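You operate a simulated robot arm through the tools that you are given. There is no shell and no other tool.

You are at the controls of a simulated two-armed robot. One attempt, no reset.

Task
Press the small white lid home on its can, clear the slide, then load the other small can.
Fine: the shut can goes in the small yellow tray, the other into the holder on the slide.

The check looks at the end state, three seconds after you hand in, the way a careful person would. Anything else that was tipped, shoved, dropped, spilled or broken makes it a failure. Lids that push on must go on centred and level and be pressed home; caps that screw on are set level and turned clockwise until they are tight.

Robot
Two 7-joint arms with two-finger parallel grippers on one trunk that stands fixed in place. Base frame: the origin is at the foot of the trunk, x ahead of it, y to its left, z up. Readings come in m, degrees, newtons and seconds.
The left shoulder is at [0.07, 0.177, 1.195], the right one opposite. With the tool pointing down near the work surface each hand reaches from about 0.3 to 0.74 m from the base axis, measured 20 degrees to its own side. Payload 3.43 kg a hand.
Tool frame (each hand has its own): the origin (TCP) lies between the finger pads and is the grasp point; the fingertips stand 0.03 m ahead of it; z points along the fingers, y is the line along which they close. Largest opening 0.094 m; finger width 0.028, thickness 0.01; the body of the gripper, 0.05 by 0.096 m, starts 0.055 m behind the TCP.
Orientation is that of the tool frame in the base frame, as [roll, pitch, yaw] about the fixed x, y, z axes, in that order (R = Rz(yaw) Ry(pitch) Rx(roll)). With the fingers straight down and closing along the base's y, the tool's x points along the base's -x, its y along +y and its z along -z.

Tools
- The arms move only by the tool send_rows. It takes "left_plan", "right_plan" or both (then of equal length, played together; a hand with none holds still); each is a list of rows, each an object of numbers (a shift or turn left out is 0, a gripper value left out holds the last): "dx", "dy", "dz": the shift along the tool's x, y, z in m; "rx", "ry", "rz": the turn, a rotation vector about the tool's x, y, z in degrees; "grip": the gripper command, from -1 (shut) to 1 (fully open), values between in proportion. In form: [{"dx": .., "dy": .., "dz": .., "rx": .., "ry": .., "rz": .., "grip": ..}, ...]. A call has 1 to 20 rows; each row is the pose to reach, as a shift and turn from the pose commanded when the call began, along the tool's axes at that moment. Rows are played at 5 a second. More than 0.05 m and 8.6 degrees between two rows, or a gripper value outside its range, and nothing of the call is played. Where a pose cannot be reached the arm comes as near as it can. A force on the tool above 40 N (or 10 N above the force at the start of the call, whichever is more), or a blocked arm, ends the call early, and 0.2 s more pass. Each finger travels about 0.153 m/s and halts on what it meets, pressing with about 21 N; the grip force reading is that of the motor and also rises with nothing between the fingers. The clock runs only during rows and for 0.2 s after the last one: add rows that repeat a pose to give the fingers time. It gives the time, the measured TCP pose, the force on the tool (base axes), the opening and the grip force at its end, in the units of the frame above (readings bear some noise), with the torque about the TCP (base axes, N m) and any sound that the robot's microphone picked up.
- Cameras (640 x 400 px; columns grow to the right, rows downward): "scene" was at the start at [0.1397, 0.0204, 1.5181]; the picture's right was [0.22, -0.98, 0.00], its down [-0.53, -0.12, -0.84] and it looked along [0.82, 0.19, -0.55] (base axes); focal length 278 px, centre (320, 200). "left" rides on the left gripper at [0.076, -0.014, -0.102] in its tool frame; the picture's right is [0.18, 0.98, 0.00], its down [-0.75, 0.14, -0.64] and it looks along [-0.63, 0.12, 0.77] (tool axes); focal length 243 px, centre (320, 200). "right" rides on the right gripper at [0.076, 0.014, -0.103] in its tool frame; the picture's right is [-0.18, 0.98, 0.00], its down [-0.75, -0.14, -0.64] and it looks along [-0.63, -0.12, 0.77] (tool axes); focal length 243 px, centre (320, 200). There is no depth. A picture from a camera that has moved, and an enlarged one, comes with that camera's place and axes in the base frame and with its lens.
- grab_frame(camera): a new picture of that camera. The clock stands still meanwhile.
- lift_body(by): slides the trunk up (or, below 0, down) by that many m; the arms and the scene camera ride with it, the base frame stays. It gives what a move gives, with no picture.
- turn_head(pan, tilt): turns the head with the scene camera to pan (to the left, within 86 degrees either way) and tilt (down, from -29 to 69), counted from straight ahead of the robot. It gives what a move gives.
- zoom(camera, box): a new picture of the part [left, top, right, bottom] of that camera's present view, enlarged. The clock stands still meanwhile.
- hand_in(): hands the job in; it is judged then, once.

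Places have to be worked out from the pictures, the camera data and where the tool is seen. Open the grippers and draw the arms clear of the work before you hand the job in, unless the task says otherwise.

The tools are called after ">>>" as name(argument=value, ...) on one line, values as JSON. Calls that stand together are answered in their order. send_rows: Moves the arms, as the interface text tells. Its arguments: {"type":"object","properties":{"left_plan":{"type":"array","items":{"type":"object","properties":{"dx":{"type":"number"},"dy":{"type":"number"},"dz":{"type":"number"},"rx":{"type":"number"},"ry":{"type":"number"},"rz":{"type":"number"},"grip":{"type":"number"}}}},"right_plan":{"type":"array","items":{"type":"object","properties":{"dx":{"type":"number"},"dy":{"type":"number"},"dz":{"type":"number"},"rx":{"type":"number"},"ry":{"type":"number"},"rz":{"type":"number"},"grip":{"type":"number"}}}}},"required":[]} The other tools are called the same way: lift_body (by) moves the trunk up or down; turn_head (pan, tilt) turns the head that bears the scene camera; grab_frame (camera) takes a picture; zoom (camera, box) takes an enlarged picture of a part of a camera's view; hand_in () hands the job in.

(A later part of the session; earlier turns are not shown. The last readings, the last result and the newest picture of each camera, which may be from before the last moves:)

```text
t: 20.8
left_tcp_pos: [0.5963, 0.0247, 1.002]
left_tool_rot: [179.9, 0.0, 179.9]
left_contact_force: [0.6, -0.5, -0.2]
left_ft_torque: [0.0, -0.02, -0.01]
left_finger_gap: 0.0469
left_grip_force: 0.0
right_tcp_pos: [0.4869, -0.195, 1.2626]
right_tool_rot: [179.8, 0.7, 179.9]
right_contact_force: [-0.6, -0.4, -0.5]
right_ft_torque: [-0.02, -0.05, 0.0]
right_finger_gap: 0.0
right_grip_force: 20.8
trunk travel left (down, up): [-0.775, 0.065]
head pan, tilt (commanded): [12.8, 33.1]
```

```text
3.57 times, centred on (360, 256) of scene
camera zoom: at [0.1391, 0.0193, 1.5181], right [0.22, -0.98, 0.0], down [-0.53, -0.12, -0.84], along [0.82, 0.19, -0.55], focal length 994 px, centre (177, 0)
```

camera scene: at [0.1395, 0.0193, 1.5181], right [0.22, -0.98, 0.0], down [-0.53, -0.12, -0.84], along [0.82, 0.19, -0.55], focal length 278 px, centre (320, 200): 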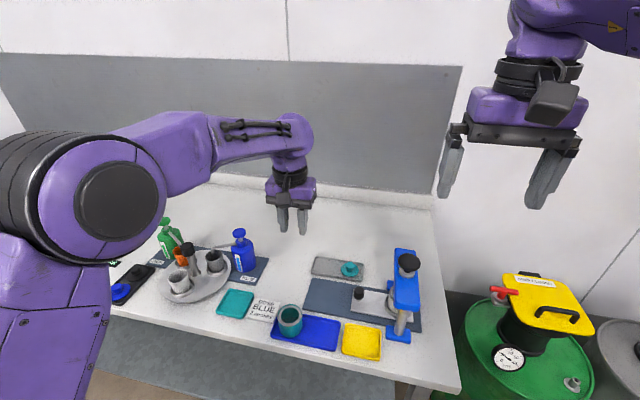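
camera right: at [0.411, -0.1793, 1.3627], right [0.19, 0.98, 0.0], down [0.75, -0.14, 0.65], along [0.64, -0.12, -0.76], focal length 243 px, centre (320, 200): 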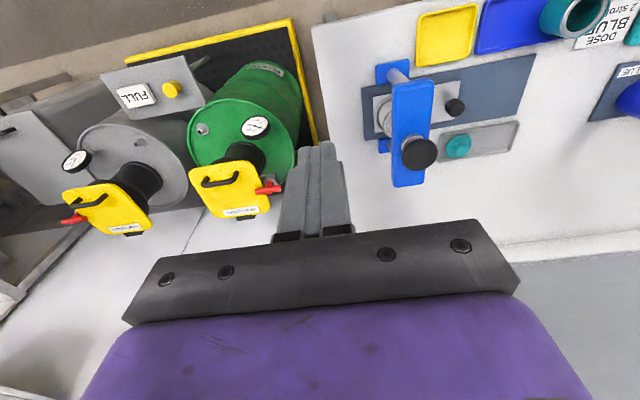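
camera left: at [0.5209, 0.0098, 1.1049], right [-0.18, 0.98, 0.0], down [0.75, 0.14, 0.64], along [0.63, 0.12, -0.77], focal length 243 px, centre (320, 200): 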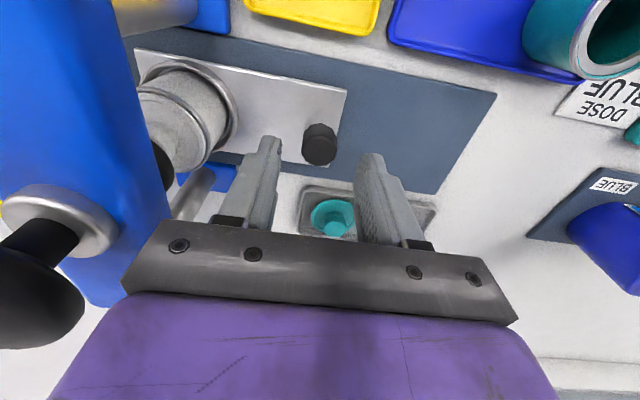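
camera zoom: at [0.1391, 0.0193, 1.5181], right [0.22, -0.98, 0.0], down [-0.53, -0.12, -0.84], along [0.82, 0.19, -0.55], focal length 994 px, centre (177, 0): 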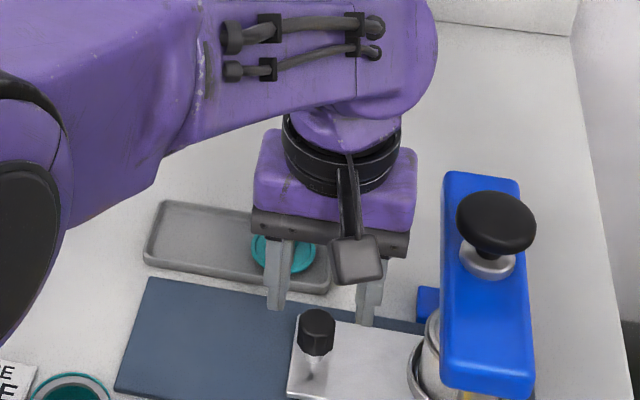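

The knob is centred between the fingers. I'll go down 39 mm, close to a loose fit of 28 mm around the 25 mm knob, and draw the slide back out slowly.

>>> send_rows(left_plan=[{"dz": 0.02}, {"dz": 0.039}, {"dz": 0.039, "grip": -0.4}, {"dz": 0.039, "grip": -0.4}, {"dy": 0.006, "dz": 0.039, "grip": -0.4}, {"dy": 0.014, "dz": 0.039, "grip": -0.4}, {"dy": 0.023, "dz": 0.039, "grip": -0.4}, {"dy": 0.032, "dz": 0.039, "grip": -0.4}, {"dy": 0.041, "dz": 0.039, "grip": -0.4}, {"dy": 0.05, "dz": 0.039, "grip": -0.4}, {"dy": 0.059, "dz": 0.039, "grip": -0.4}, {"dy": 0.068, "dz": 0.039, "grip": -0.4}, {"dy": 0.077, "dz": 0.039, "grip": -0.4}, {"dy": 0.086, "dz": 0.039, "grip": -0.4}, {"dy": 0.094, "dz": 0.039, "grip": -0.4}, {"dy": 0.1, "dz": 0.039, "grip": -0.4}, {"dy": 0.1, "dz": 0.039, "grip": -0.4}])

>>> grab_frame(camera="left")

>>> zoom(camera="scene", box=[280, 200, 440, 312])

```text
t: 24.4
left_tcp_pos: [0.5973, 0.1267, 0.9628]
left_tool_rot: [180.0, 0.0, 179.9]
left_contact_force: [-0.5, -1.3, 1.4]
left_ft_torque: [-0.01, 0.01, 0.02]
left_finger_gap: 0.028
left_grip_force: 0.1
right_tcp_pos: [0.4874, -0.1951, 1.2624]
right_tool_rot: [179.9, 0.6, 179.9]
right_contact_force: [-0.3, 0.7, -0.1]
right_ft_torque: [0.02, 0.03, 0.02]
right_finger_gap: 0.0002
right_grip_force: 21.2
trunk travel left (down, up): [-0.775, 0.065]
head pan, tilt (commanded): [12.8, 33.1]
```

```text
taken
camera left: at [0.5214, 0.1126, 1.0651], right [-0.18, 0.98, 0.0], down [0.75, 0.14, 0.64], along [0.63, 0.12, -0.77], focal length 243 px, centre (320, 200)
```

left: 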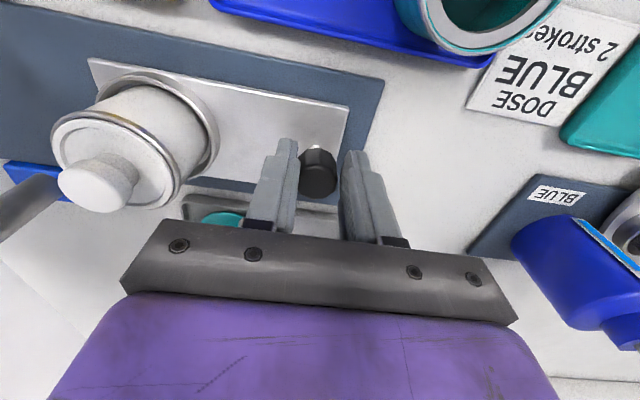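

```text
3.57 times, centred on (360, 256) of scene
camera zoom: at [0.1396, 0.0202, 1.5181], right [0.22, -0.98, 0.0], down [-0.53, -0.12, -0.84], along [0.82, 0.19, -0.55], focal length 994 px, centre (177, 0)
```

zoom: 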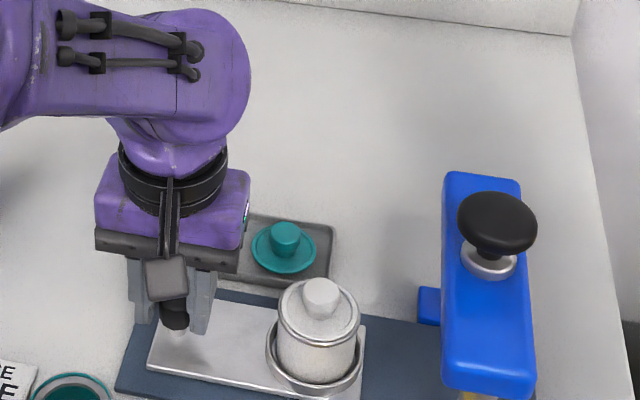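

The slide is nearly back out, with the knob at y of about 0.125 against 0.133 at the start. I'll pull the last few millimetres gently until the out-stop shows as a reaction.

>>> send_rows(left_plan=[{"dy": 0.003}, {"dy": 0.006}, {"dy": 0.009}, {"dy": 0.011}, {"dy": 0.011}])

>>> grab_frame(camera="left")

```text
t: 25.6
left_tcp_pos: [0.5967, 0.1364, 0.9638]
left_tool_rot: [-179.9, 0.2, -180.0]
left_contact_force: [0.0, -1.1, 1.1]
left_ft_torque: [-0.02, -0.01, -0.01]
left_finger_gap: 0.0289
left_grip_force: 0.8
right_tcp_pos: [0.4879, -0.1935, 1.2621]
right_tool_rot: [179.8, 0.7, 179.9]
right_contact_force: [1.6, -1.1, 0.9]
right_ft_torque: [0.0, 0.0, 0.03]
right_finger_gap: 0.0
right_grip_force: 20.4
trunk travel left (down, up): [-0.775, 0.065]
head pan, tilt (commanded): [12.8, 33.1]
```

```text
taken
camera left: at [0.5213, 0.1223, 1.0663], right [-0.18, 0.98, 0.0], down [0.75, 0.14, 0.64], along [0.63, 0.12, -0.77], focal length 243 px, centre (320, 200)
```

left: 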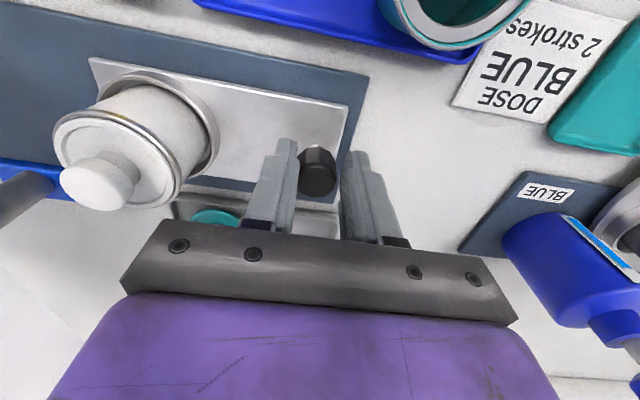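

The slide is on its out-stop, with the finger pushed back slightly. I'll release, lift, and move the left hand over the white can with the fingers fully open.

>>> send_rows(left_plan=[{"dy": -0.002, "grip": -0.25}, {"dy": -0.002, "dz": -0.03, "grip": -0.25}, {"dy": -0.002, "dz": -0.07, "grip": -0.25}, {"dy": -0.01, "dz": -0.11, "grip": 0.2}, {"dy": -0.04, "dz": -0.14, "grip": 0.9}, {"dy": -0.08, "dz": -0.15, "grip": 0.9}, {"dy": -0.0985, "dz": -0.15, "grip": 0.9}, {"dy": -0.0985, "dz": -0.15, "grip": 0.9}])

>>> grab_frame(camera="left")

>>> zoom(camera="left", box=[220, 40, 420, 165])

>>> zoom(camera="scene", box=[300, 240, 420, 370])

```text
t: 27.4
left_tcp_pos: [0.5998, 0.0379, 1.1134]
left_tool_rot: [180.0, 0.1, 180.0]
left_contact_force: [-0.1, 0.8, 0.3]
left_ft_torque: [0.01, 0.0, -0.03]
left_finger_gap: 0.0892
left_grip_force: 0.2
right_tcp_pos: [0.4885, -0.1938, 1.2632]
right_tool_rot: [179.9, 0.8, 179.9]
right_contact_force: [0.3, 0.1, 0.0]
right_ft_torque: [0.01, -0.03, -0.01]
right_finger_gap: 0.0
right_grip_force: 21.0
trunk travel left (down, up): [-0.775, 0.065]
head pan, tilt (commanded): [12.8, 33.1]
```

```text
taken
camera left: at [0.5226, 0.0235, 1.2164], right [-0.18, 0.98, 0.0], down [0.75, 0.14, 0.64], along [0.63, 0.12, -0.77], focal length 243 px, centre (320, 200)
```

left: 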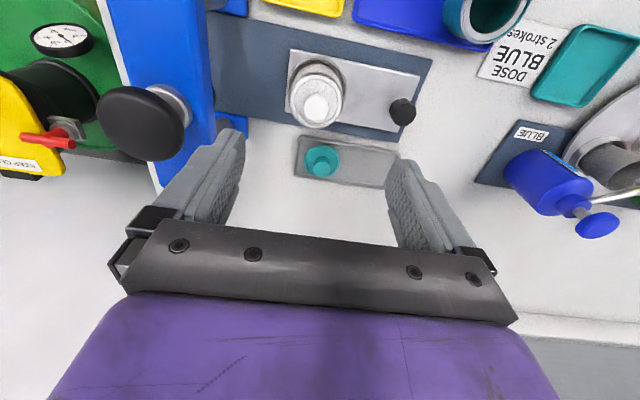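

```text
3.20 times, centred on (320, 102) of left
camera zoom: at [0.5226, 0.0235, 1.2164], right [-0.18, 0.98, 0.0], down [0.75, 0.14, 0.64], along [0.63, 0.12, -0.77], focal length 776 px, centre (320, 512)
```

zoom: 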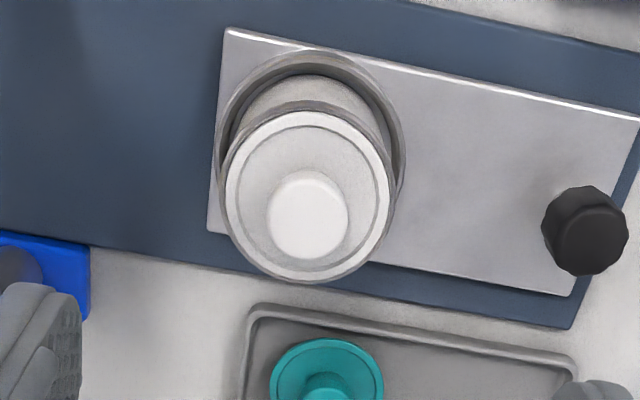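

```text
3.08 times, centred on (360, 305) of scene
camera zoom: at [0.1394, 0.0207, 1.5181], right [0.22, -0.98, 0.0], down [-0.53, -0.12, -0.84], along [0.82, 0.19, -0.55], focal length 856 px, centre (197, -123)
```

zoom: 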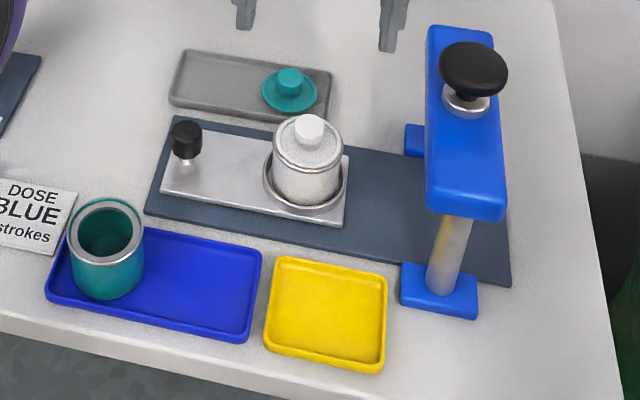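

The white can is centred at about (0.601, 0.0345), with its rim at z of about 0.965, lid knob top at 0.992 and rim diameter about 55 mm. I'll go down with the fingers straddling it, stop partway and check.

>>> send_rows(left_plan=[{"dx": -0.002, "dy": -0.0033, "dz": 0.04}, {"dx": -0.002, "dy": -0.0033, "dz": 0.08}, {"dx": -0.002, "dy": -0.0033, "dz": 0.11}, {"dx": -0.002, "dy": -0.0033, "dz": 0.125}, {"dx": -0.002, "dy": -0.0033, "dz": 0.125}])

>>> grab_frame(camera="left")

>>> zoom(camera="scene", box=[300, 220, 420, 300])

>>> grab_frame(camera="right")

```text
t: 28.6
left_tcp_pos: [0.601, 0.0354, 0.9906]
left_tool_rot: [-180.0, 0.0, 180.0]
left_contact_force: [0.9, 0.0, 0.0]
left_ft_torque: [0.02, 0.01, 0.04]
left_finger_gap: 0.0895
left_grip_force: 0.0
right_tcp_pos: [0.4875, -0.1929, 1.2631]
right_tool_rot: [179.9, 0.6, 179.9]
right_contact_force: [1.1, -0.9, 0.2]
right_ft_torque: [0.01, 0.0, 0.01]
right_finger_gap: 0.0
right_grip_force: 20.3
trunk travel left (down, up): [-0.775, 0.065]
head pan, tilt (commanded): [12.8, 33.1]
```

```text
taken
camera left: at [0.5245, 0.0213, 1.0929], right [-0.18, 0.98, 0.0], down [0.75, 0.14, 0.64], along [0.63, 0.12, -0.77], focal length 243 px, centre (320, 200)
```

left: 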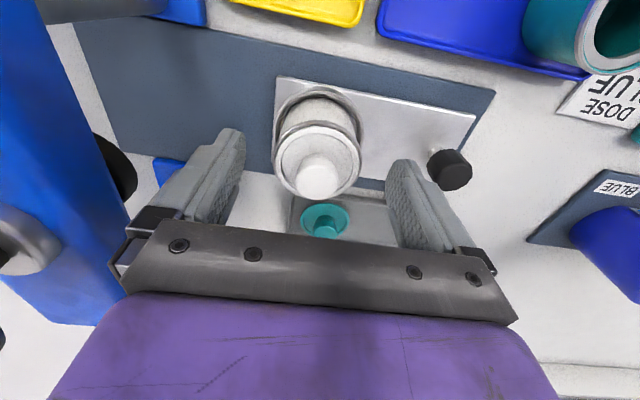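

```text
5.00 times, centred on (360, 260) of scene
camera zoom: at [0.1394, 0.0203, 1.5181], right [0.22, -0.98, 0.0], down [-0.53, -0.12, -0.84], along [0.82, 0.19, -0.55], focal length 1391 px, centre (120, -100)
```

zoom: 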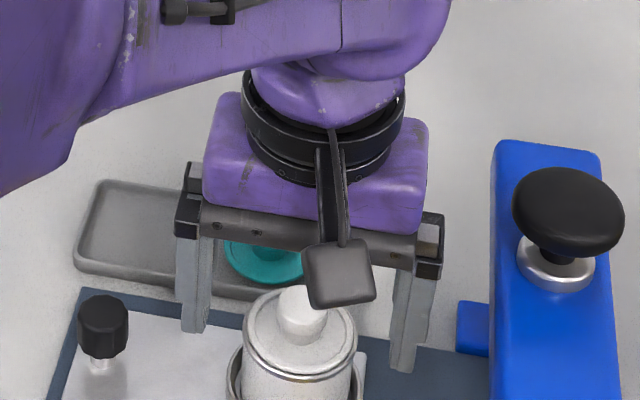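

```text
taken
camera right: at [0.4104, -0.1797, 1.363], right [0.19, 0.98, 0.0], down [0.75, -0.14, 0.65], along [0.64, -0.12, -0.76], focal length 243 px, centre (320, 200)
```

right: 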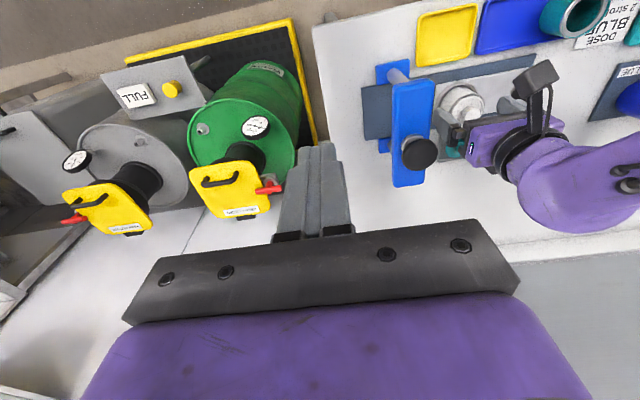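

The can is centred between the fingers to within about 2–3 mm. I'll go down to TCP z of about 0.966, with the fingertips just above the holder ring, then close gently.

>>> send_rows(left_plan=[{"dx": 0.003, "dy": -0.001, "dz": 0.012}, {"dx": 0.003, "dy": -0.001, "dz": 0.0245}, {"dx": 0.003, "dy": -0.001, "dz": 0.0245, "grip": 0.6}, {"dx": 0.003, "dy": -0.001, "dz": 0.0245, "grip": 0.4}, {"dx": 0.003, "dy": -0.001, "dz": 0.0245, "grip": 0.25}, {"dx": 0.003, "dy": -0.001, "dz": 0.0245, "grip": 0.15}, {"dx": 0.003, "dy": -0.001, "dz": 0.0245, "grip": 0.0}, {"dx": 0.003, "dy": -0.001, "dz": 0.0245, "grip": 0.0}])

>>> grab_frame(camera="left")

>>> zoom(camera="scene", box=[300, 220, 420, 300])

```text
t: 30.4
left_tcp_pos: [0.5956, 0.0348, 0.9652]
left_tool_rot: [-180.0, 0.0, -180.0]
left_contact_force: [-0.7, 0.7, -0.7]
left_ft_torque: [-0.01, 0.02, 0.02]
left_finger_gap: 0.0546
left_grip_force: 20.9
right_tcp_pos: [0.4877, -0.1929, 1.2635]
right_tool_rot: [179.8, 0.5, 179.9]
right_contact_force: [-1.0, 0.0, -0.1]
right_ft_torque: [0.03, 0.0, -0.01]
right_finger_gap: 0.0
right_grip_force: 21.4
trunk travel left (down, up): [-0.775, 0.065]
head pan, tilt (commanded): [12.8, 33.1]
```

```text
taken
camera left: at [0.5201, 0.0202, 1.0683], right [-0.18, 0.98, 0.0], down [0.75, 0.14, 0.64], along [0.63, 0.12, -0.77], focal length 243 px, centre (320, 200)
```

left: 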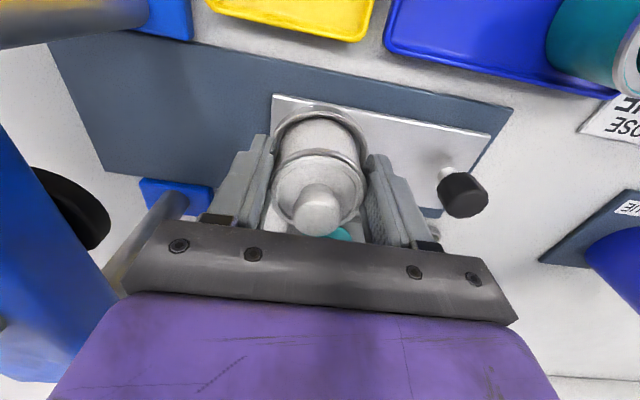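

```text
5.00 times, centred on (360, 260) of scene
camera zoom: at [0.1398, 0.0202, 1.518], right [0.22, -0.98, 0.0], down [-0.53, -0.12, -0.84], along [0.82, 0.19, -0.55], focal length 1391 px, centre (120, -100)
```

zoom: 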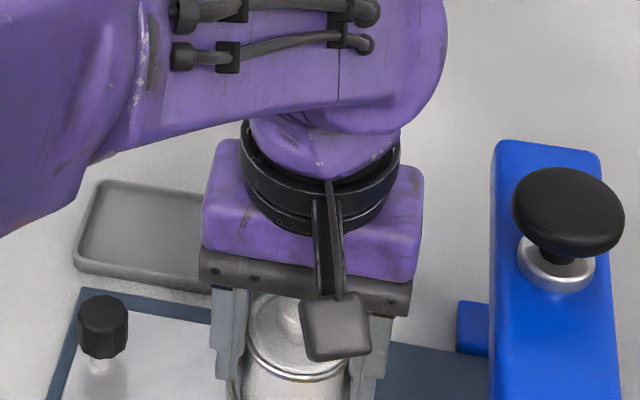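

The can is gripped at a gap of 54.6 mm, centred. I'll lift it straight out of the holder and check it comes up level.

>>> send_rows(left_plan=[{"dz": -0.005}, {"dz": -0.012}, {"dz": -0.022}, {"dz": -0.035}, {"dz": -0.05}, {"dz": -0.065}, {"dz": -0.08}, {"dz": -0.08}])

>>> grab_frame(camera="left")

>>> zoom(camera="scene", box=[280, 200, 440, 360])

>>> grab_frame(camera="right")

```text
t: 32.2
left_tcp_pos: [0.5939, 0.0327, 1.0461]
left_tool_rot: [-180.0, -0.1, -180.0]
left_contact_force: [0.0, 0.6, -0.4]
left_ft_torque: [0.02, 0.01, -0.01]
left_finger_gap: 0.0546
left_grip_force: 21.1
right_tcp_pos: [0.4878, -0.1936, 1.2632]
right_tool_rot: [179.9, 0.5, 180.0]
right_contact_force: [0.0, 0.1, 0.0]
right_ft_torque: [0.0, 0.0, -0.03]
right_finger_gap: 0.0001
right_grip_force: 21.0
trunk travel left (down, up): [-0.775, 0.065]
head pan, tilt (commanded): [12.8, 33.1]
```

```text
taken
camera left: at [0.5182, 0.0192, 1.1482], right [-0.18, 0.98, 0.0], down [0.75, 0.14, 0.64], along [0.63, 0.12, -0.77], focal length 243 px, centre (320, 200)
```

left: 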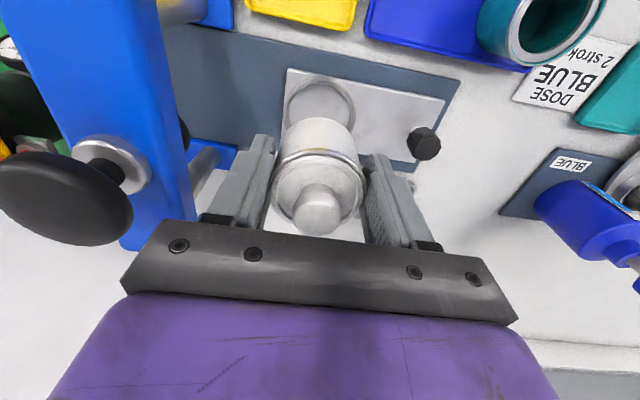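

```text
2.50 times, centred on (360, 280) of scene
camera zoom: at [0.1399, 0.0202, 1.518], right [0.22, -0.98, 0.0], down [-0.53, -0.12, -0.84], along [0.82, 0.19, -0.55], focal length 696 px, centre (220, 0)
```

zoom: 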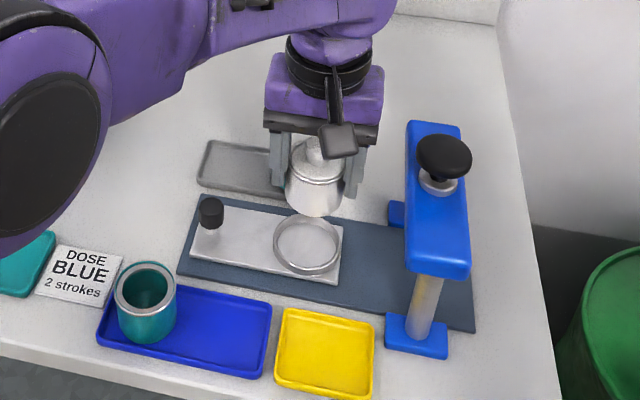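

```text
taken
camera right: at [0.4108, -0.1798, 1.3629], right [0.19, 0.98, 0.0], down [0.75, -0.14, 0.65], along [0.64, -0.12, -0.76], focal length 243 px, centre (320, 200)
```

right: 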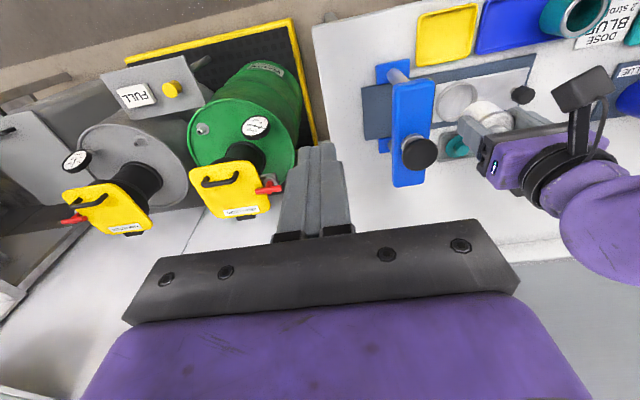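

The can came out cleanly and the lid is on. I'll zoom to measure the yellow tray and the empty holder ring accurately.

>>> zoom(camera="scene", box=[320, 270, 420, 370])

>>> zoom(camera="right", box=[400, 0, 600, 125])

>>> zoom(camera="left", box=[220, 0, 480, 160])

>>> zoom(camera="scene", box=[255, 270, 405, 364])

```text
4.00 times, centred on (370, 320) of scene
camera zoom: at [0.1399, 0.0202, 1.518], right [0.22, -0.98, 0.0], down [-0.53, -0.12, -0.84], along [0.82, 0.19, -0.55], focal length 1113 px, centre (120, -280)
```

zoom: 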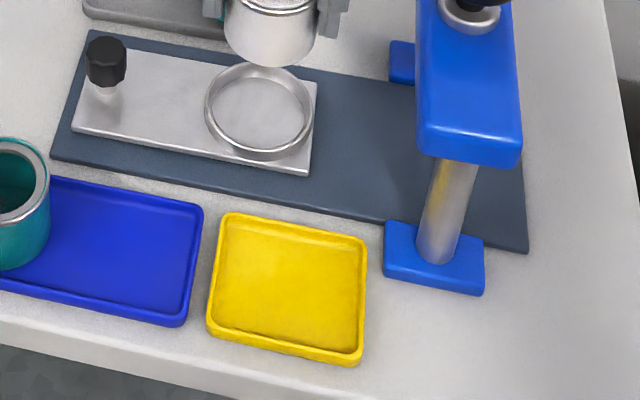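

```text
3.20 times, centred on (500, 62) of right
camera zoom: at [0.4108, -0.1798, 1.3629], right [0.19, 0.98, 0.0], down [0.75, -0.14, 0.65], along [0.64, -0.12, -0.76], focal length 776 px, centre (-256, 640)
```

zoom: 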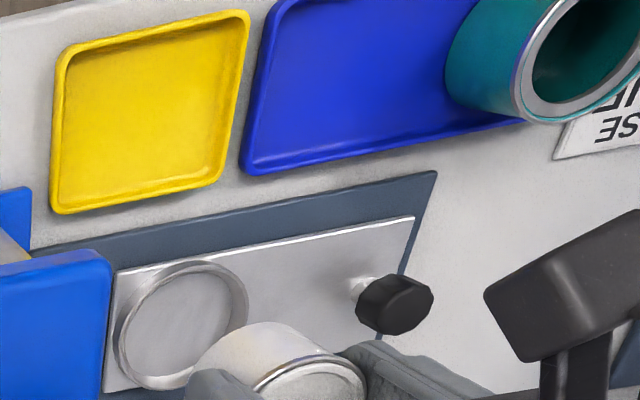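

```text
2.46 times, centred on (350, 80) of left
camera zoom: at [0.5182, 0.0192, 1.1482], right [-0.18, 0.98, 0.0], down [0.75, 0.14, 0.64], along [0.63, 0.12, -0.77], focal length 597 px, centre (246, 495)
```

zoom: 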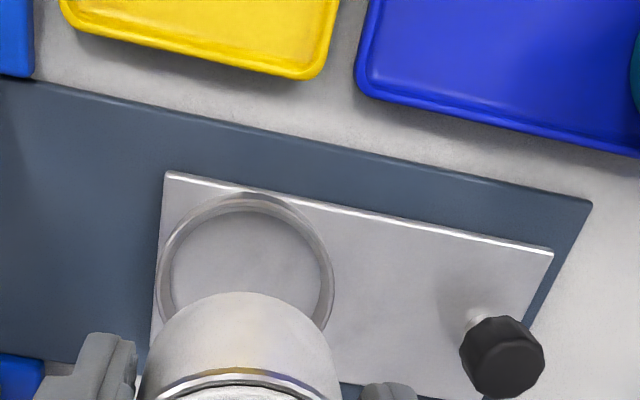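

```text
4.26 times, centred on (330, 317) of scene
camera zoom: at [0.1399, 0.0202, 1.518], right [0.22, -0.98, 0.0], down [-0.53, -0.12, -0.84], along [0.82, 0.19, -0.55], focal length 1184 px, centre (277, -298)
```

zoom: 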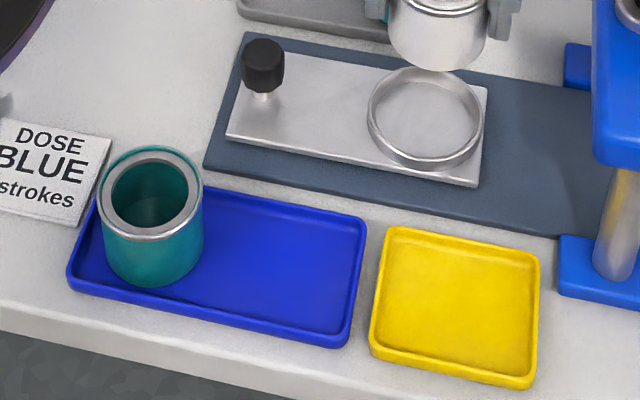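

The tray centre is about (0.498, 0.0045), with its rim top at z of about 0.92. The beam's +y edge is near y = -0.046, so the wide side of the gripper could touch it over the tray. I'll turn the hand 90° first, which puts its narrow side toward the press and the camera on +y, while easing up and back.

>>> send_rows(left_plan=[{"dx": 0.004, "dy": 0.002, "dz": -0.003, "rz": 7.5}, {"dx": 0.008, "dy": 0.004, "dz": -0.006, "rz": 15}, {"dx": 0.012, "dy": 0.006, "dz": -0.009, "rz": 22.5}, {"dx": 0.016, "dy": 0.008, "dz": -0.012, "rz": 30}, {"dx": 0.02, "dy": 0.01, "dz": -0.015, "rz": 37.5}, {"dx": 0.024, "dy": 0.012, "dz": -0.018, "rz": 45}, {"dx": 0.028, "dy": 0.014, "dz": -0.021, "rz": 52.5}, {"dx": 0.032, "dy": 0.016, "dz": -0.024, "rz": 60}, {"dx": 0.036, "dy": 0.018, "dz": -0.027, "rz": 67.5}, {"dx": 0.04, "dy": 0.02, "dz": -0.03, "rz": 75}, {"dx": 0.044, "dy": 0.022, "dz": -0.033, "rz": 82.5}, {"dx": 0.048, "dy": 0.024, "dz": -0.036, "rz": 90}, {"dx": 0.048, "dy": 0.024, "dz": -0.036, "rz": 90}])

>>> grab_frame(camera="left")

>>> grab_frame(camera="scene")

>>> grab_frame(camera="right")

```text
t: 35.0
left_tcp_pos: [0.548, 0.059, 1.0806]
left_tool_rot: [179.9, 0.0, 89.9]
left_contact_force: [-0.2, -0.4, -0.5]
left_ft_torque: [0.02, 0.0, -0.04]
left_finger_gap: 0.0539
left_grip_force: 21.6
right_tcp_pos: [0.4881, -0.1951, 1.2625]
right_tool_rot: [179.8, 0.6, 179.9]
right_contact_force: [-0.4, 0.0, 0.1]
right_ft_torque: [0.01, -0.02, 0.02]
right_finger_gap: 0.0
right_grip_force: 21.0
trunk travel left (down, up): [-0.775, 0.065]
head pan, tilt (commanded): [12.8, 33.1]
heard: snap
```

```text
taken
camera left: at [0.5338, 0.1359, 1.1835], right [0.98, 0.18, 0.0], down [0.14, -0.75, 0.64], along [0.12, -0.63, -0.77], focal length 243 px, centre (320, 200)
```

left: 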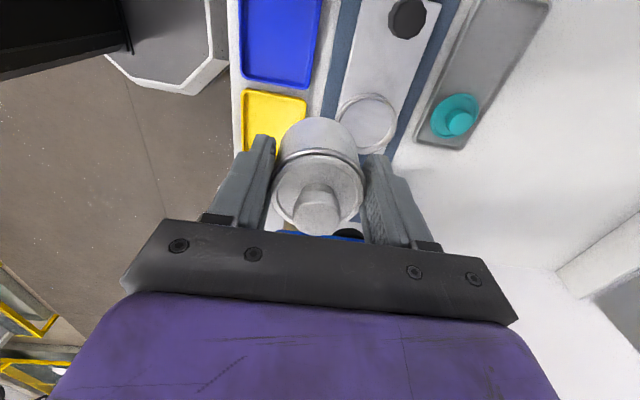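

```text
taken
camera scene: at [0.1398, 0.0201, 1.518], right [0.22, -0.98, 0.0], down [-0.53, -0.12, -0.84], along [0.82, 0.19, -0.55], focal length 278 px, centre (320, 200)
```

scene: 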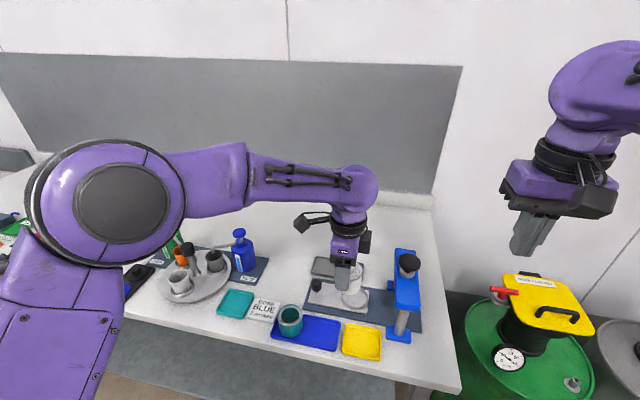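

```text
taken
camera right: at [0.4107, -0.1798, 1.3629], right [0.19, 0.98, 0.0], down [0.75, -0.14, 0.65], along [0.64, -0.12, -0.76], focal length 243 px, centre (320, 200)
```

right: 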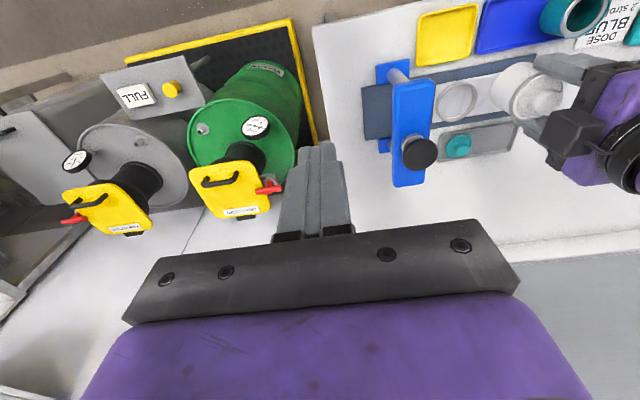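

A second snap was heard during the turn. I'll look closely at the lid and can before going on.

>>> zoom(camera="left", box=[250, 100, 390, 240])

>>> zoom(camera="scene", box=[300, 230, 400, 330])

>>> zoom(camera="right", box=[420, 0, 640, 200])

```text
2.86 times, centred on (320, 170) of left
camera zoom: at [0.5338, 0.1359, 1.1835], right [0.98, 0.18, 0.0], down [0.14, -0.75, 0.64], along [0.12, -0.63, -0.77], focal length 693 px, centre (320, 286)
```

zoom: 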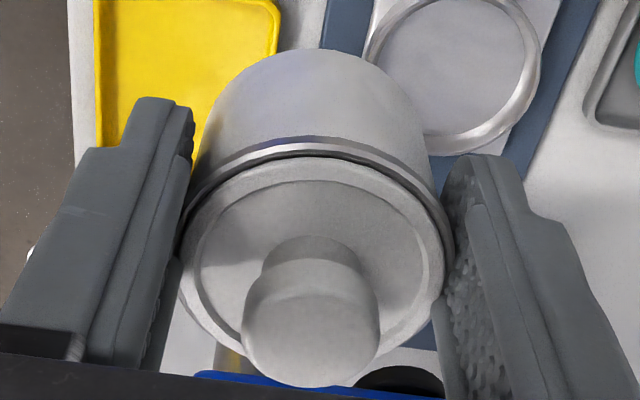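

```text
4.00 times, centred on (350, 280) of scene
camera zoom: at [0.1398, 0.0201, 1.518], right [0.22, -0.98, 0.0], down [-0.53, -0.12, -0.84], along [0.82, 0.19, -0.55], focal length 1113 px, centre (200, -120)
```

zoom: 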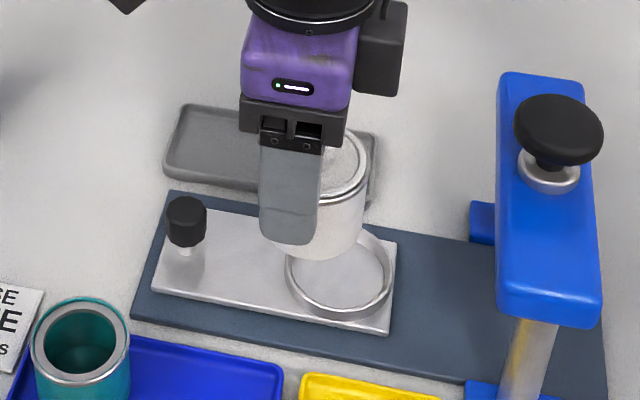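

```text
2.00 times, centred on (530, 100) of right
camera zoom: at [0.4107, -0.1798, 1.3629], right [0.19, 0.98, 0.0], down [0.75, -0.14, 0.65], along [0.64, -0.12, -0.76], focal length 485 px, centre (-100, 400)
```

zoom: 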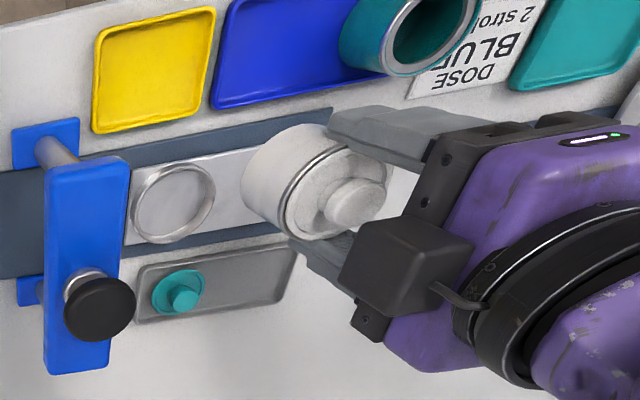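

The lid now seems to show a dark line at the rim. I'll zoom more tightly to tell whether it is still home.

>>> zoom(camera="left", box=[275, 135, 365, 190])

>>> zoom(camera="right", box=[485, 50, 585, 125])

>>> zoom(camera="scene", box=[330, 245, 390, 300])

```text
7.11 times, centred on (320, 162) of left
camera zoom: at [0.5338, 0.1359, 1.1835], right [0.98, 0.18, 0.0], down [0.14, -0.75, 0.64], along [0.12, -0.63, -0.77], focal length 1725 px, centre (320, 467)
```

zoom: 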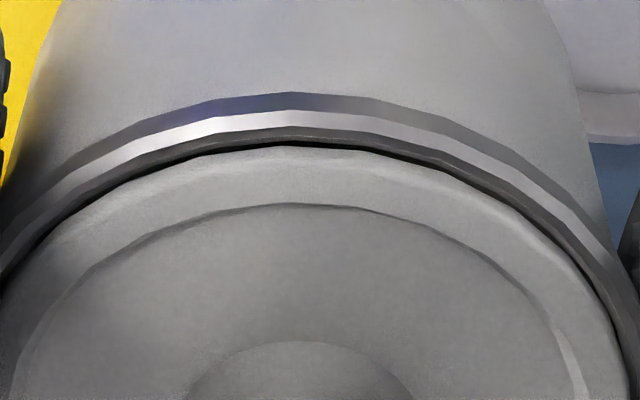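

```text
5.33 times, centred on (535, 88) of right
camera zoom: at [0.4107, -0.1798, 1.3629], right [0.19, 0.98, 0.0], down [0.75, -0.14, 0.65], along [0.64, -0.12, -0.76], focal length 1294 px, centre (-827, 800)
```

zoom: 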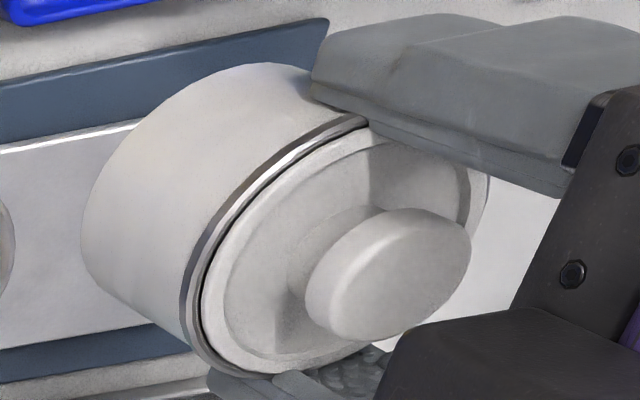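

```text
7.27 times, centred on (360, 272) of scene
camera zoom: at [0.1398, 0.0201, 1.518], right [0.22, -0.98, 0.0], down [-0.53, -0.12, -0.84], along [0.82, 0.19, -0.55], focal length 2024 px, centre (29, -327)
```

zoom: 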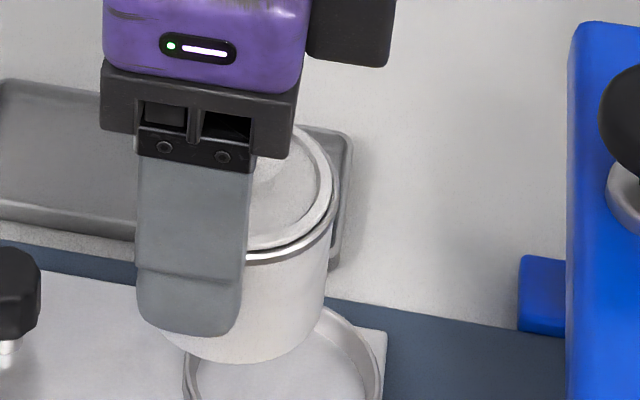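

>>> zoom(camera="scene", box=[350, 255, 382, 287])

>>> zoom(camera="right", box=[505, 60, 565, 110])

```text
12.50 times, centred on (366, 271) of scene
camera zoom: at [0.1398, 0.0201, 1.518], right [0.22, -0.98, 0.0], down [-0.53, -0.12, -0.84], along [0.82, 0.19, -0.55], focal length 3478 px, centre (-255, -688)
```

zoom: 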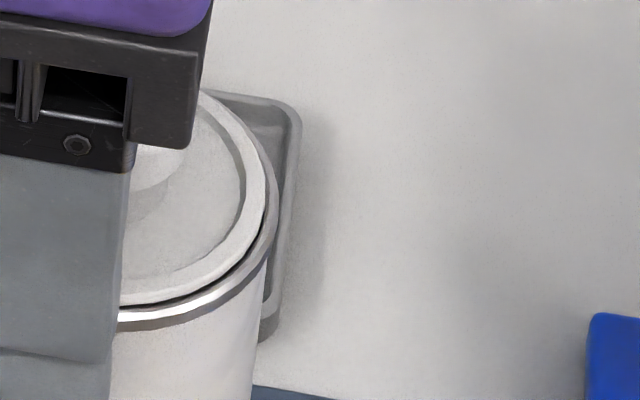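

```text
8.00 times, centred on (535, 85) of right
camera zoom: at [0.4107, -0.1798, 1.3629], right [0.19, 0.98, 0.0], down [0.75, -0.14, 0.65], along [0.64, -0.12, -0.76], focal length 1941 px, centre (-1400, 1120)
```

zoom: 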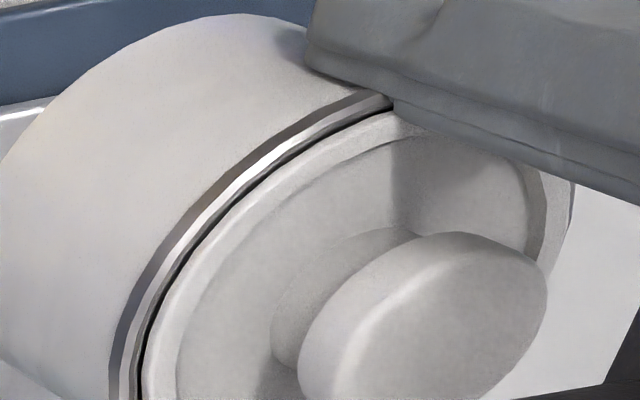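

To compare like with like (the can is fixed relative to the hand camera), I'll take the identical crop I took before the turn.

>>> zoom(camera="left", box=[220, 0, 480, 160])

>>> zoom(camera="left", box=[240, 120, 400, 250])

```text
2.46 times, centred on (350, 80) of left
camera zoom: at [0.5338, 0.1359, 1.1835], right [0.98, 0.18, 0.0], down [0.14, -0.75, 0.64], along [0.12, -0.63, -0.77], focal length 597 px, centre (246, 495)
```

zoom: 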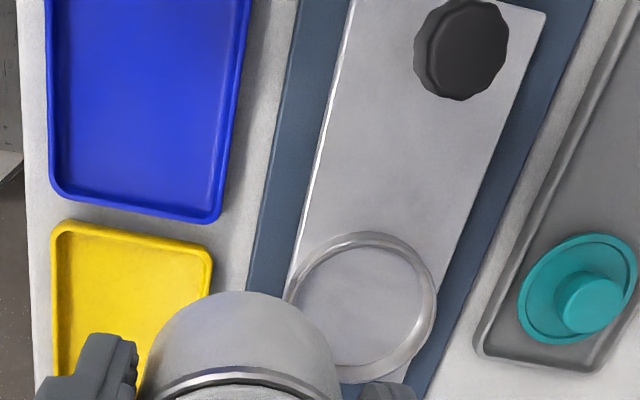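

```text
3.08 times, centred on (320, 185) of left
camera zoom: at [0.5338, 0.1359, 1.1835], right [0.98, 0.18, 0.0], down [0.14, -0.75, 0.64], along [0.12, -0.63, -0.77], focal length 746 px, centre (320, 246)
```

zoom: 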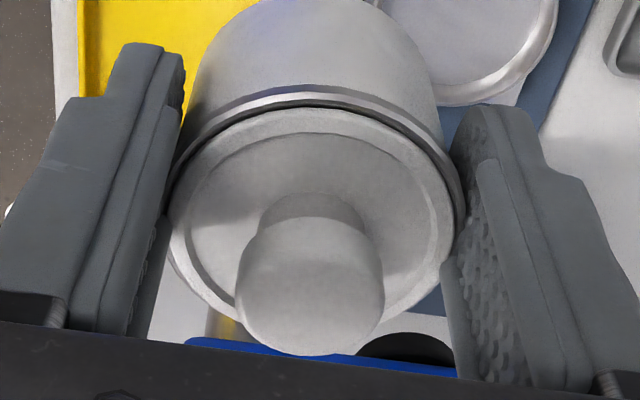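

The crop shows only a hairline at the rim: the lid edge is within about 1 mm of the rim and level, so it looks seated. I'll check it again after placing. Next I'll carry the can over the yellow tray at height.

>>> send_rows(left_plan=[{"dx": -0.01, "dy": -0.01, "dz": 0.0}, {"dx": -0.025, "dy": -0.025, "dz": 0.005}, {"dx": -0.04, "dy": -0.04, "dz": 0.012}, {"dx": -0.0505, "dy": -0.05, "dz": 0.02}, {"dx": -0.0505, "dy": -0.05, "dz": 0.02}])

>>> grab_frame(camera="left")

>>> zoom(camera="scene", box=[290, 240, 430, 380])

>>> zoom(camera="right", box=[340, 0, 600, 200])

```text
t: 36.2
left_tcp_pos: [0.4974, 0.007, 1.0611]
left_tool_rot: [-179.9, 0.0, 90.0]
left_contact_force: [0.1, -0.4, 0.0]
left_ft_torque: [-0.04, 0.01, -0.02]
left_finger_gap: 0.0539
left_grip_force: 21.1
right_tcp_pos: [0.4883, -0.194, 1.2633]
right_tool_rot: [179.9, 0.6, 179.9]
right_contact_force: [0.2, -0.1, 0.0]
right_ft_torque: [-0.01, -0.05, 0.02]
right_finger_gap: 0.0
right_grip_force: 21.2
trunk travel left (down, up): [-0.775, 0.065]
head pan, tilt (commanded): [12.8, 33.1]
```

```text
taken
camera left: at [0.4825, 0.0831, 1.1638], right [0.98, 0.18, 0.0], down [0.14, -0.75, 0.64], along [0.12, -0.63, -0.77], focal length 243 px, centre (320, 200)
```

left: 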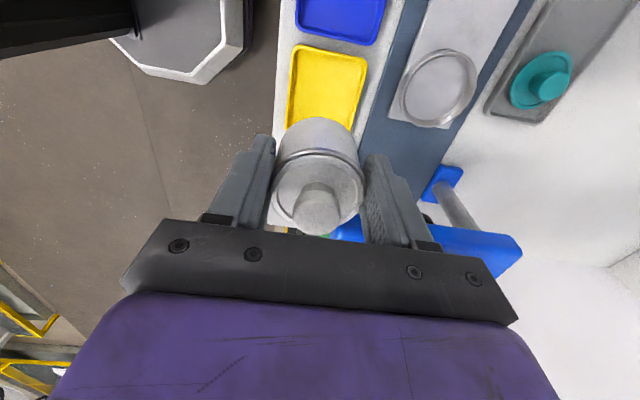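

```text
2.86 times, centred on (360, 310) of scene
camera zoom: at [0.1398, 0.0204, 1.518], right [0.22, -0.98, 0.0], down [-0.53, -0.12, -0.84], along [0.82, 0.19, -0.55], focal length 795 px, centre (206, -114)
```

zoom: 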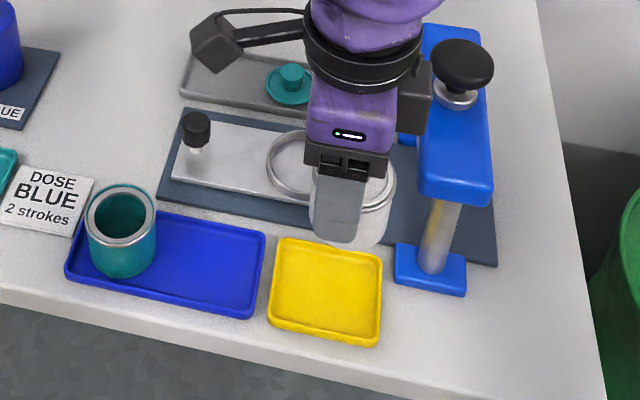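

```text
2.00 times, centred on (470, 100) of right
camera zoom: at [0.4107, -0.1796, 1.3629], right [0.19, 0.98, 0.0], down [0.75, -0.14, 0.65], along [0.64, -0.12, -0.76], focal length 485 px, centre (20, 400)
```

zoom: 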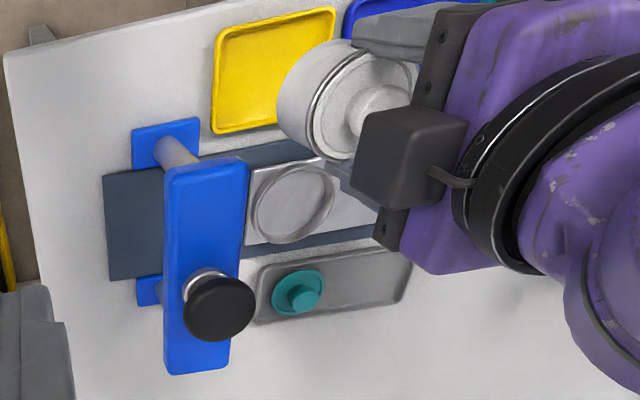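

A dark box on the hand's -y side would come within millimetres of the beam if I lowered here. I'll turn another 20° and shift 3 mm to +y so that box clears the beam's near end.

>>> send_rows(left_plan=[{"dx": 0.001, "rz": 7}, {"dx": 0.002, "rz": 14}, {"dx": 0.003, "rz": 20}, {"dx": 0.003, "rz": 20}, {"dx": 0.003, "rz": 20}])

>>> grab_frame(camera="left")

>>> zoom(camera="scene", box=[300, 220, 440, 370])

>>> zoom(camera="right", box=[340, 0, 600, 200])

```text
t: 37.4
left_tcp_pos: [0.4974, 0.0096, 1.0614]
left_tool_rot: [180.0, 0.0, 70.0]
left_contact_force: [-1.1, 0.1, -1.0]
left_ft_torque: [-0.02, 0.01, -0.04]
left_finger_gap: 0.054
left_grip_force: 20.6
right_tcp_pos: [0.4884, -0.1932, 1.2625]
right_tool_rot: [-180.0, 0.6, 179.8]
right_contact_force: [-0.3, 0.0, -0.4]
right_ft_torque: [-0.01, 0.0, 0.0]
right_finger_gap: 0.0
right_grip_force: 20.9
trunk travel left (down, up): [-0.775, 0.065]
head pan, tilt (commanded): [12.8, 33.1]
```

```text
taken
camera left: at [0.5101, 0.0865, 1.1639], right [0.99, -0.16, 0.0], down [-0.13, -0.76, 0.64], along [-0.1, -0.63, -0.77], focal length 243 px, centre (320, 200)
```

left: 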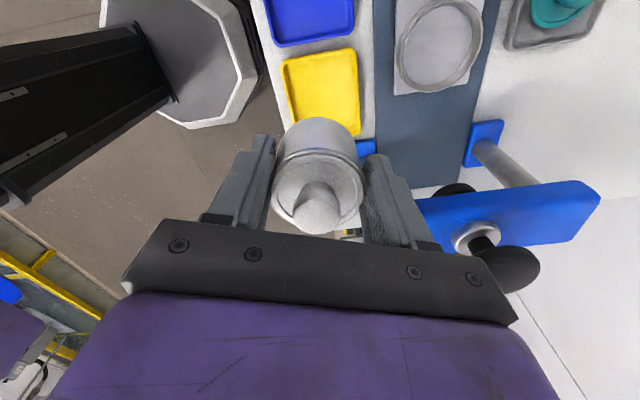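

```text
2.67 times, centred on (370, 295) of scene
camera zoom: at [0.1397, 0.0202, 1.5181], right [0.22, -0.98, 0.0], down [-0.53, -0.12, -0.84], along [0.82, 0.19, -0.55], focal length 742 px, centre (187, -53)
```

zoom: 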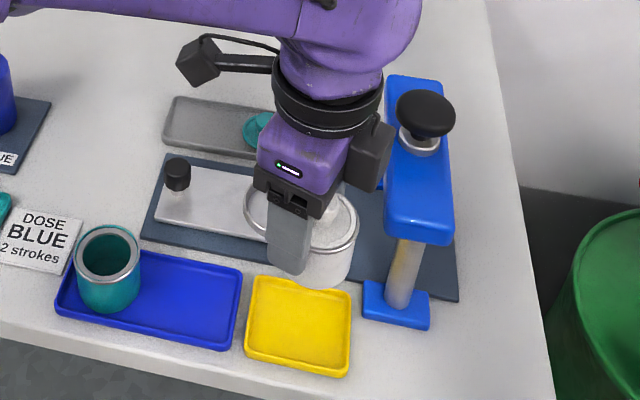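

```text
2.00 times, centred on (470, 100) of right
camera zoom: at [0.4106, -0.1798, 1.363], right [0.19, 0.98, 0.0], down [0.75, -0.14, 0.65], along [0.64, -0.12, -0.76], focal length 485 px, centre (20, 400)
```

zoom: 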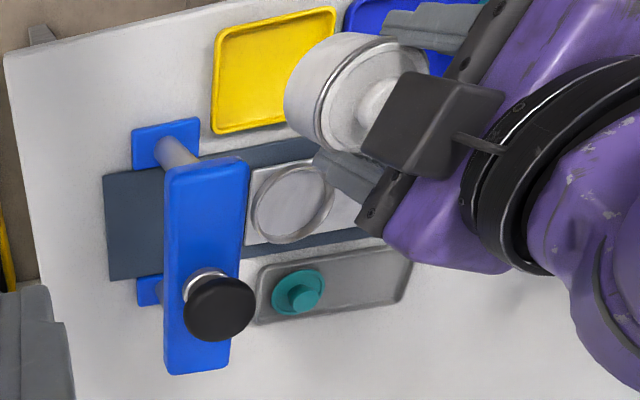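

The box now points away from the beam (centre about (0.4825, -0.023)), clear of the beam end at x of about 0.515. The can is centred over the tray to within about 3 mm, so I'll lower toward it and check just above.

>>> send_rows(left_plan=[{"dz": 0.02}, {"dz": 0.045}, {"dz": 0.065}, {"dz": 0.08}, {"dz": 0.088}, {"dz": 0.092}, {"dz": 0.092}])

>>> grab_frame(camera="left")

>>> zoom(camera="scene", box=[310, 250, 430, 370])

>>> zoom(camera="right", box=[380, 0, 560, 140])

```text
t: 39.0
left_tcp_pos: [0.4976, 0.01, 0.9687]
left_tool_rot: [-180.0, 0.0, 70.0]
left_contact_force: [-0.5, 0.7, -0.3]
left_ft_torque: [-0.01, 0.0, 0.02]
left_finger_gap: 0.054
left_grip_force: 21.0
right_tcp_pos: [0.4868, -0.1929, 1.2616]
right_tool_rot: [180.0, 0.5, 179.9]
right_contact_force: [0.1, -0.6, 0.3]
right_ft_torque: [0.02, 0.0, 0.0]
right_finger_gap: 0.0
right_grip_force: 20.7
trunk travel left (down, up): [-0.775, 0.065]
head pan, tilt (commanded): [12.8, 33.1]
```

```text
taken
camera left: at [0.511, 0.0868, 1.0698], right [0.99, -0.16, 0.0], down [-0.13, -0.76, 0.64], along [-0.1, -0.63, -0.77], focal length 243 px, centre (320, 200)
```

left: 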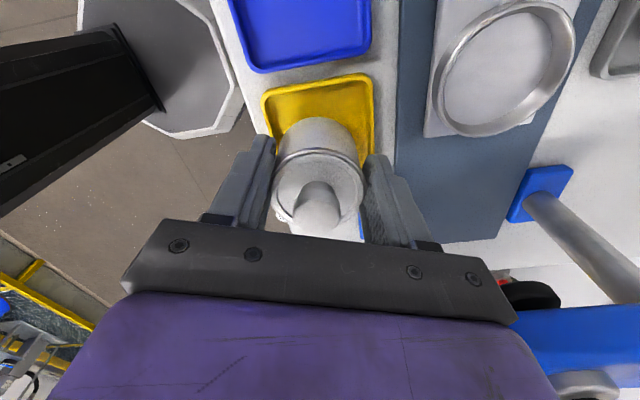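

```text
3.33 times, centred on (370, 310) of scene
camera zoom: at [0.1397, 0.0203, 1.5181], right [0.22, -0.98, 0.0], down [-0.53, -0.12, -0.84], along [0.82, 0.19, -0.55], focal length 928 px, centre (153, -167)
```

zoom: 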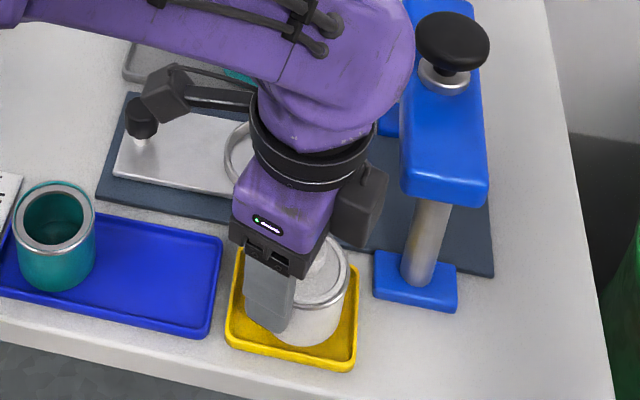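

```text
2.86 times, centred on (470, 70) of right
camera zoom: at [0.4106, -0.1797, 1.363], right [0.19, 0.98, 0.0], down [0.75, -0.14, 0.65], along [0.64, -0.12, -0.76], focal length 693 px, centre (-109, 571)
```

zoom: 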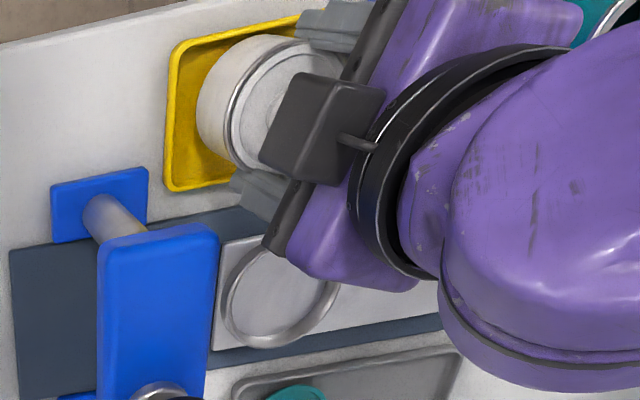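

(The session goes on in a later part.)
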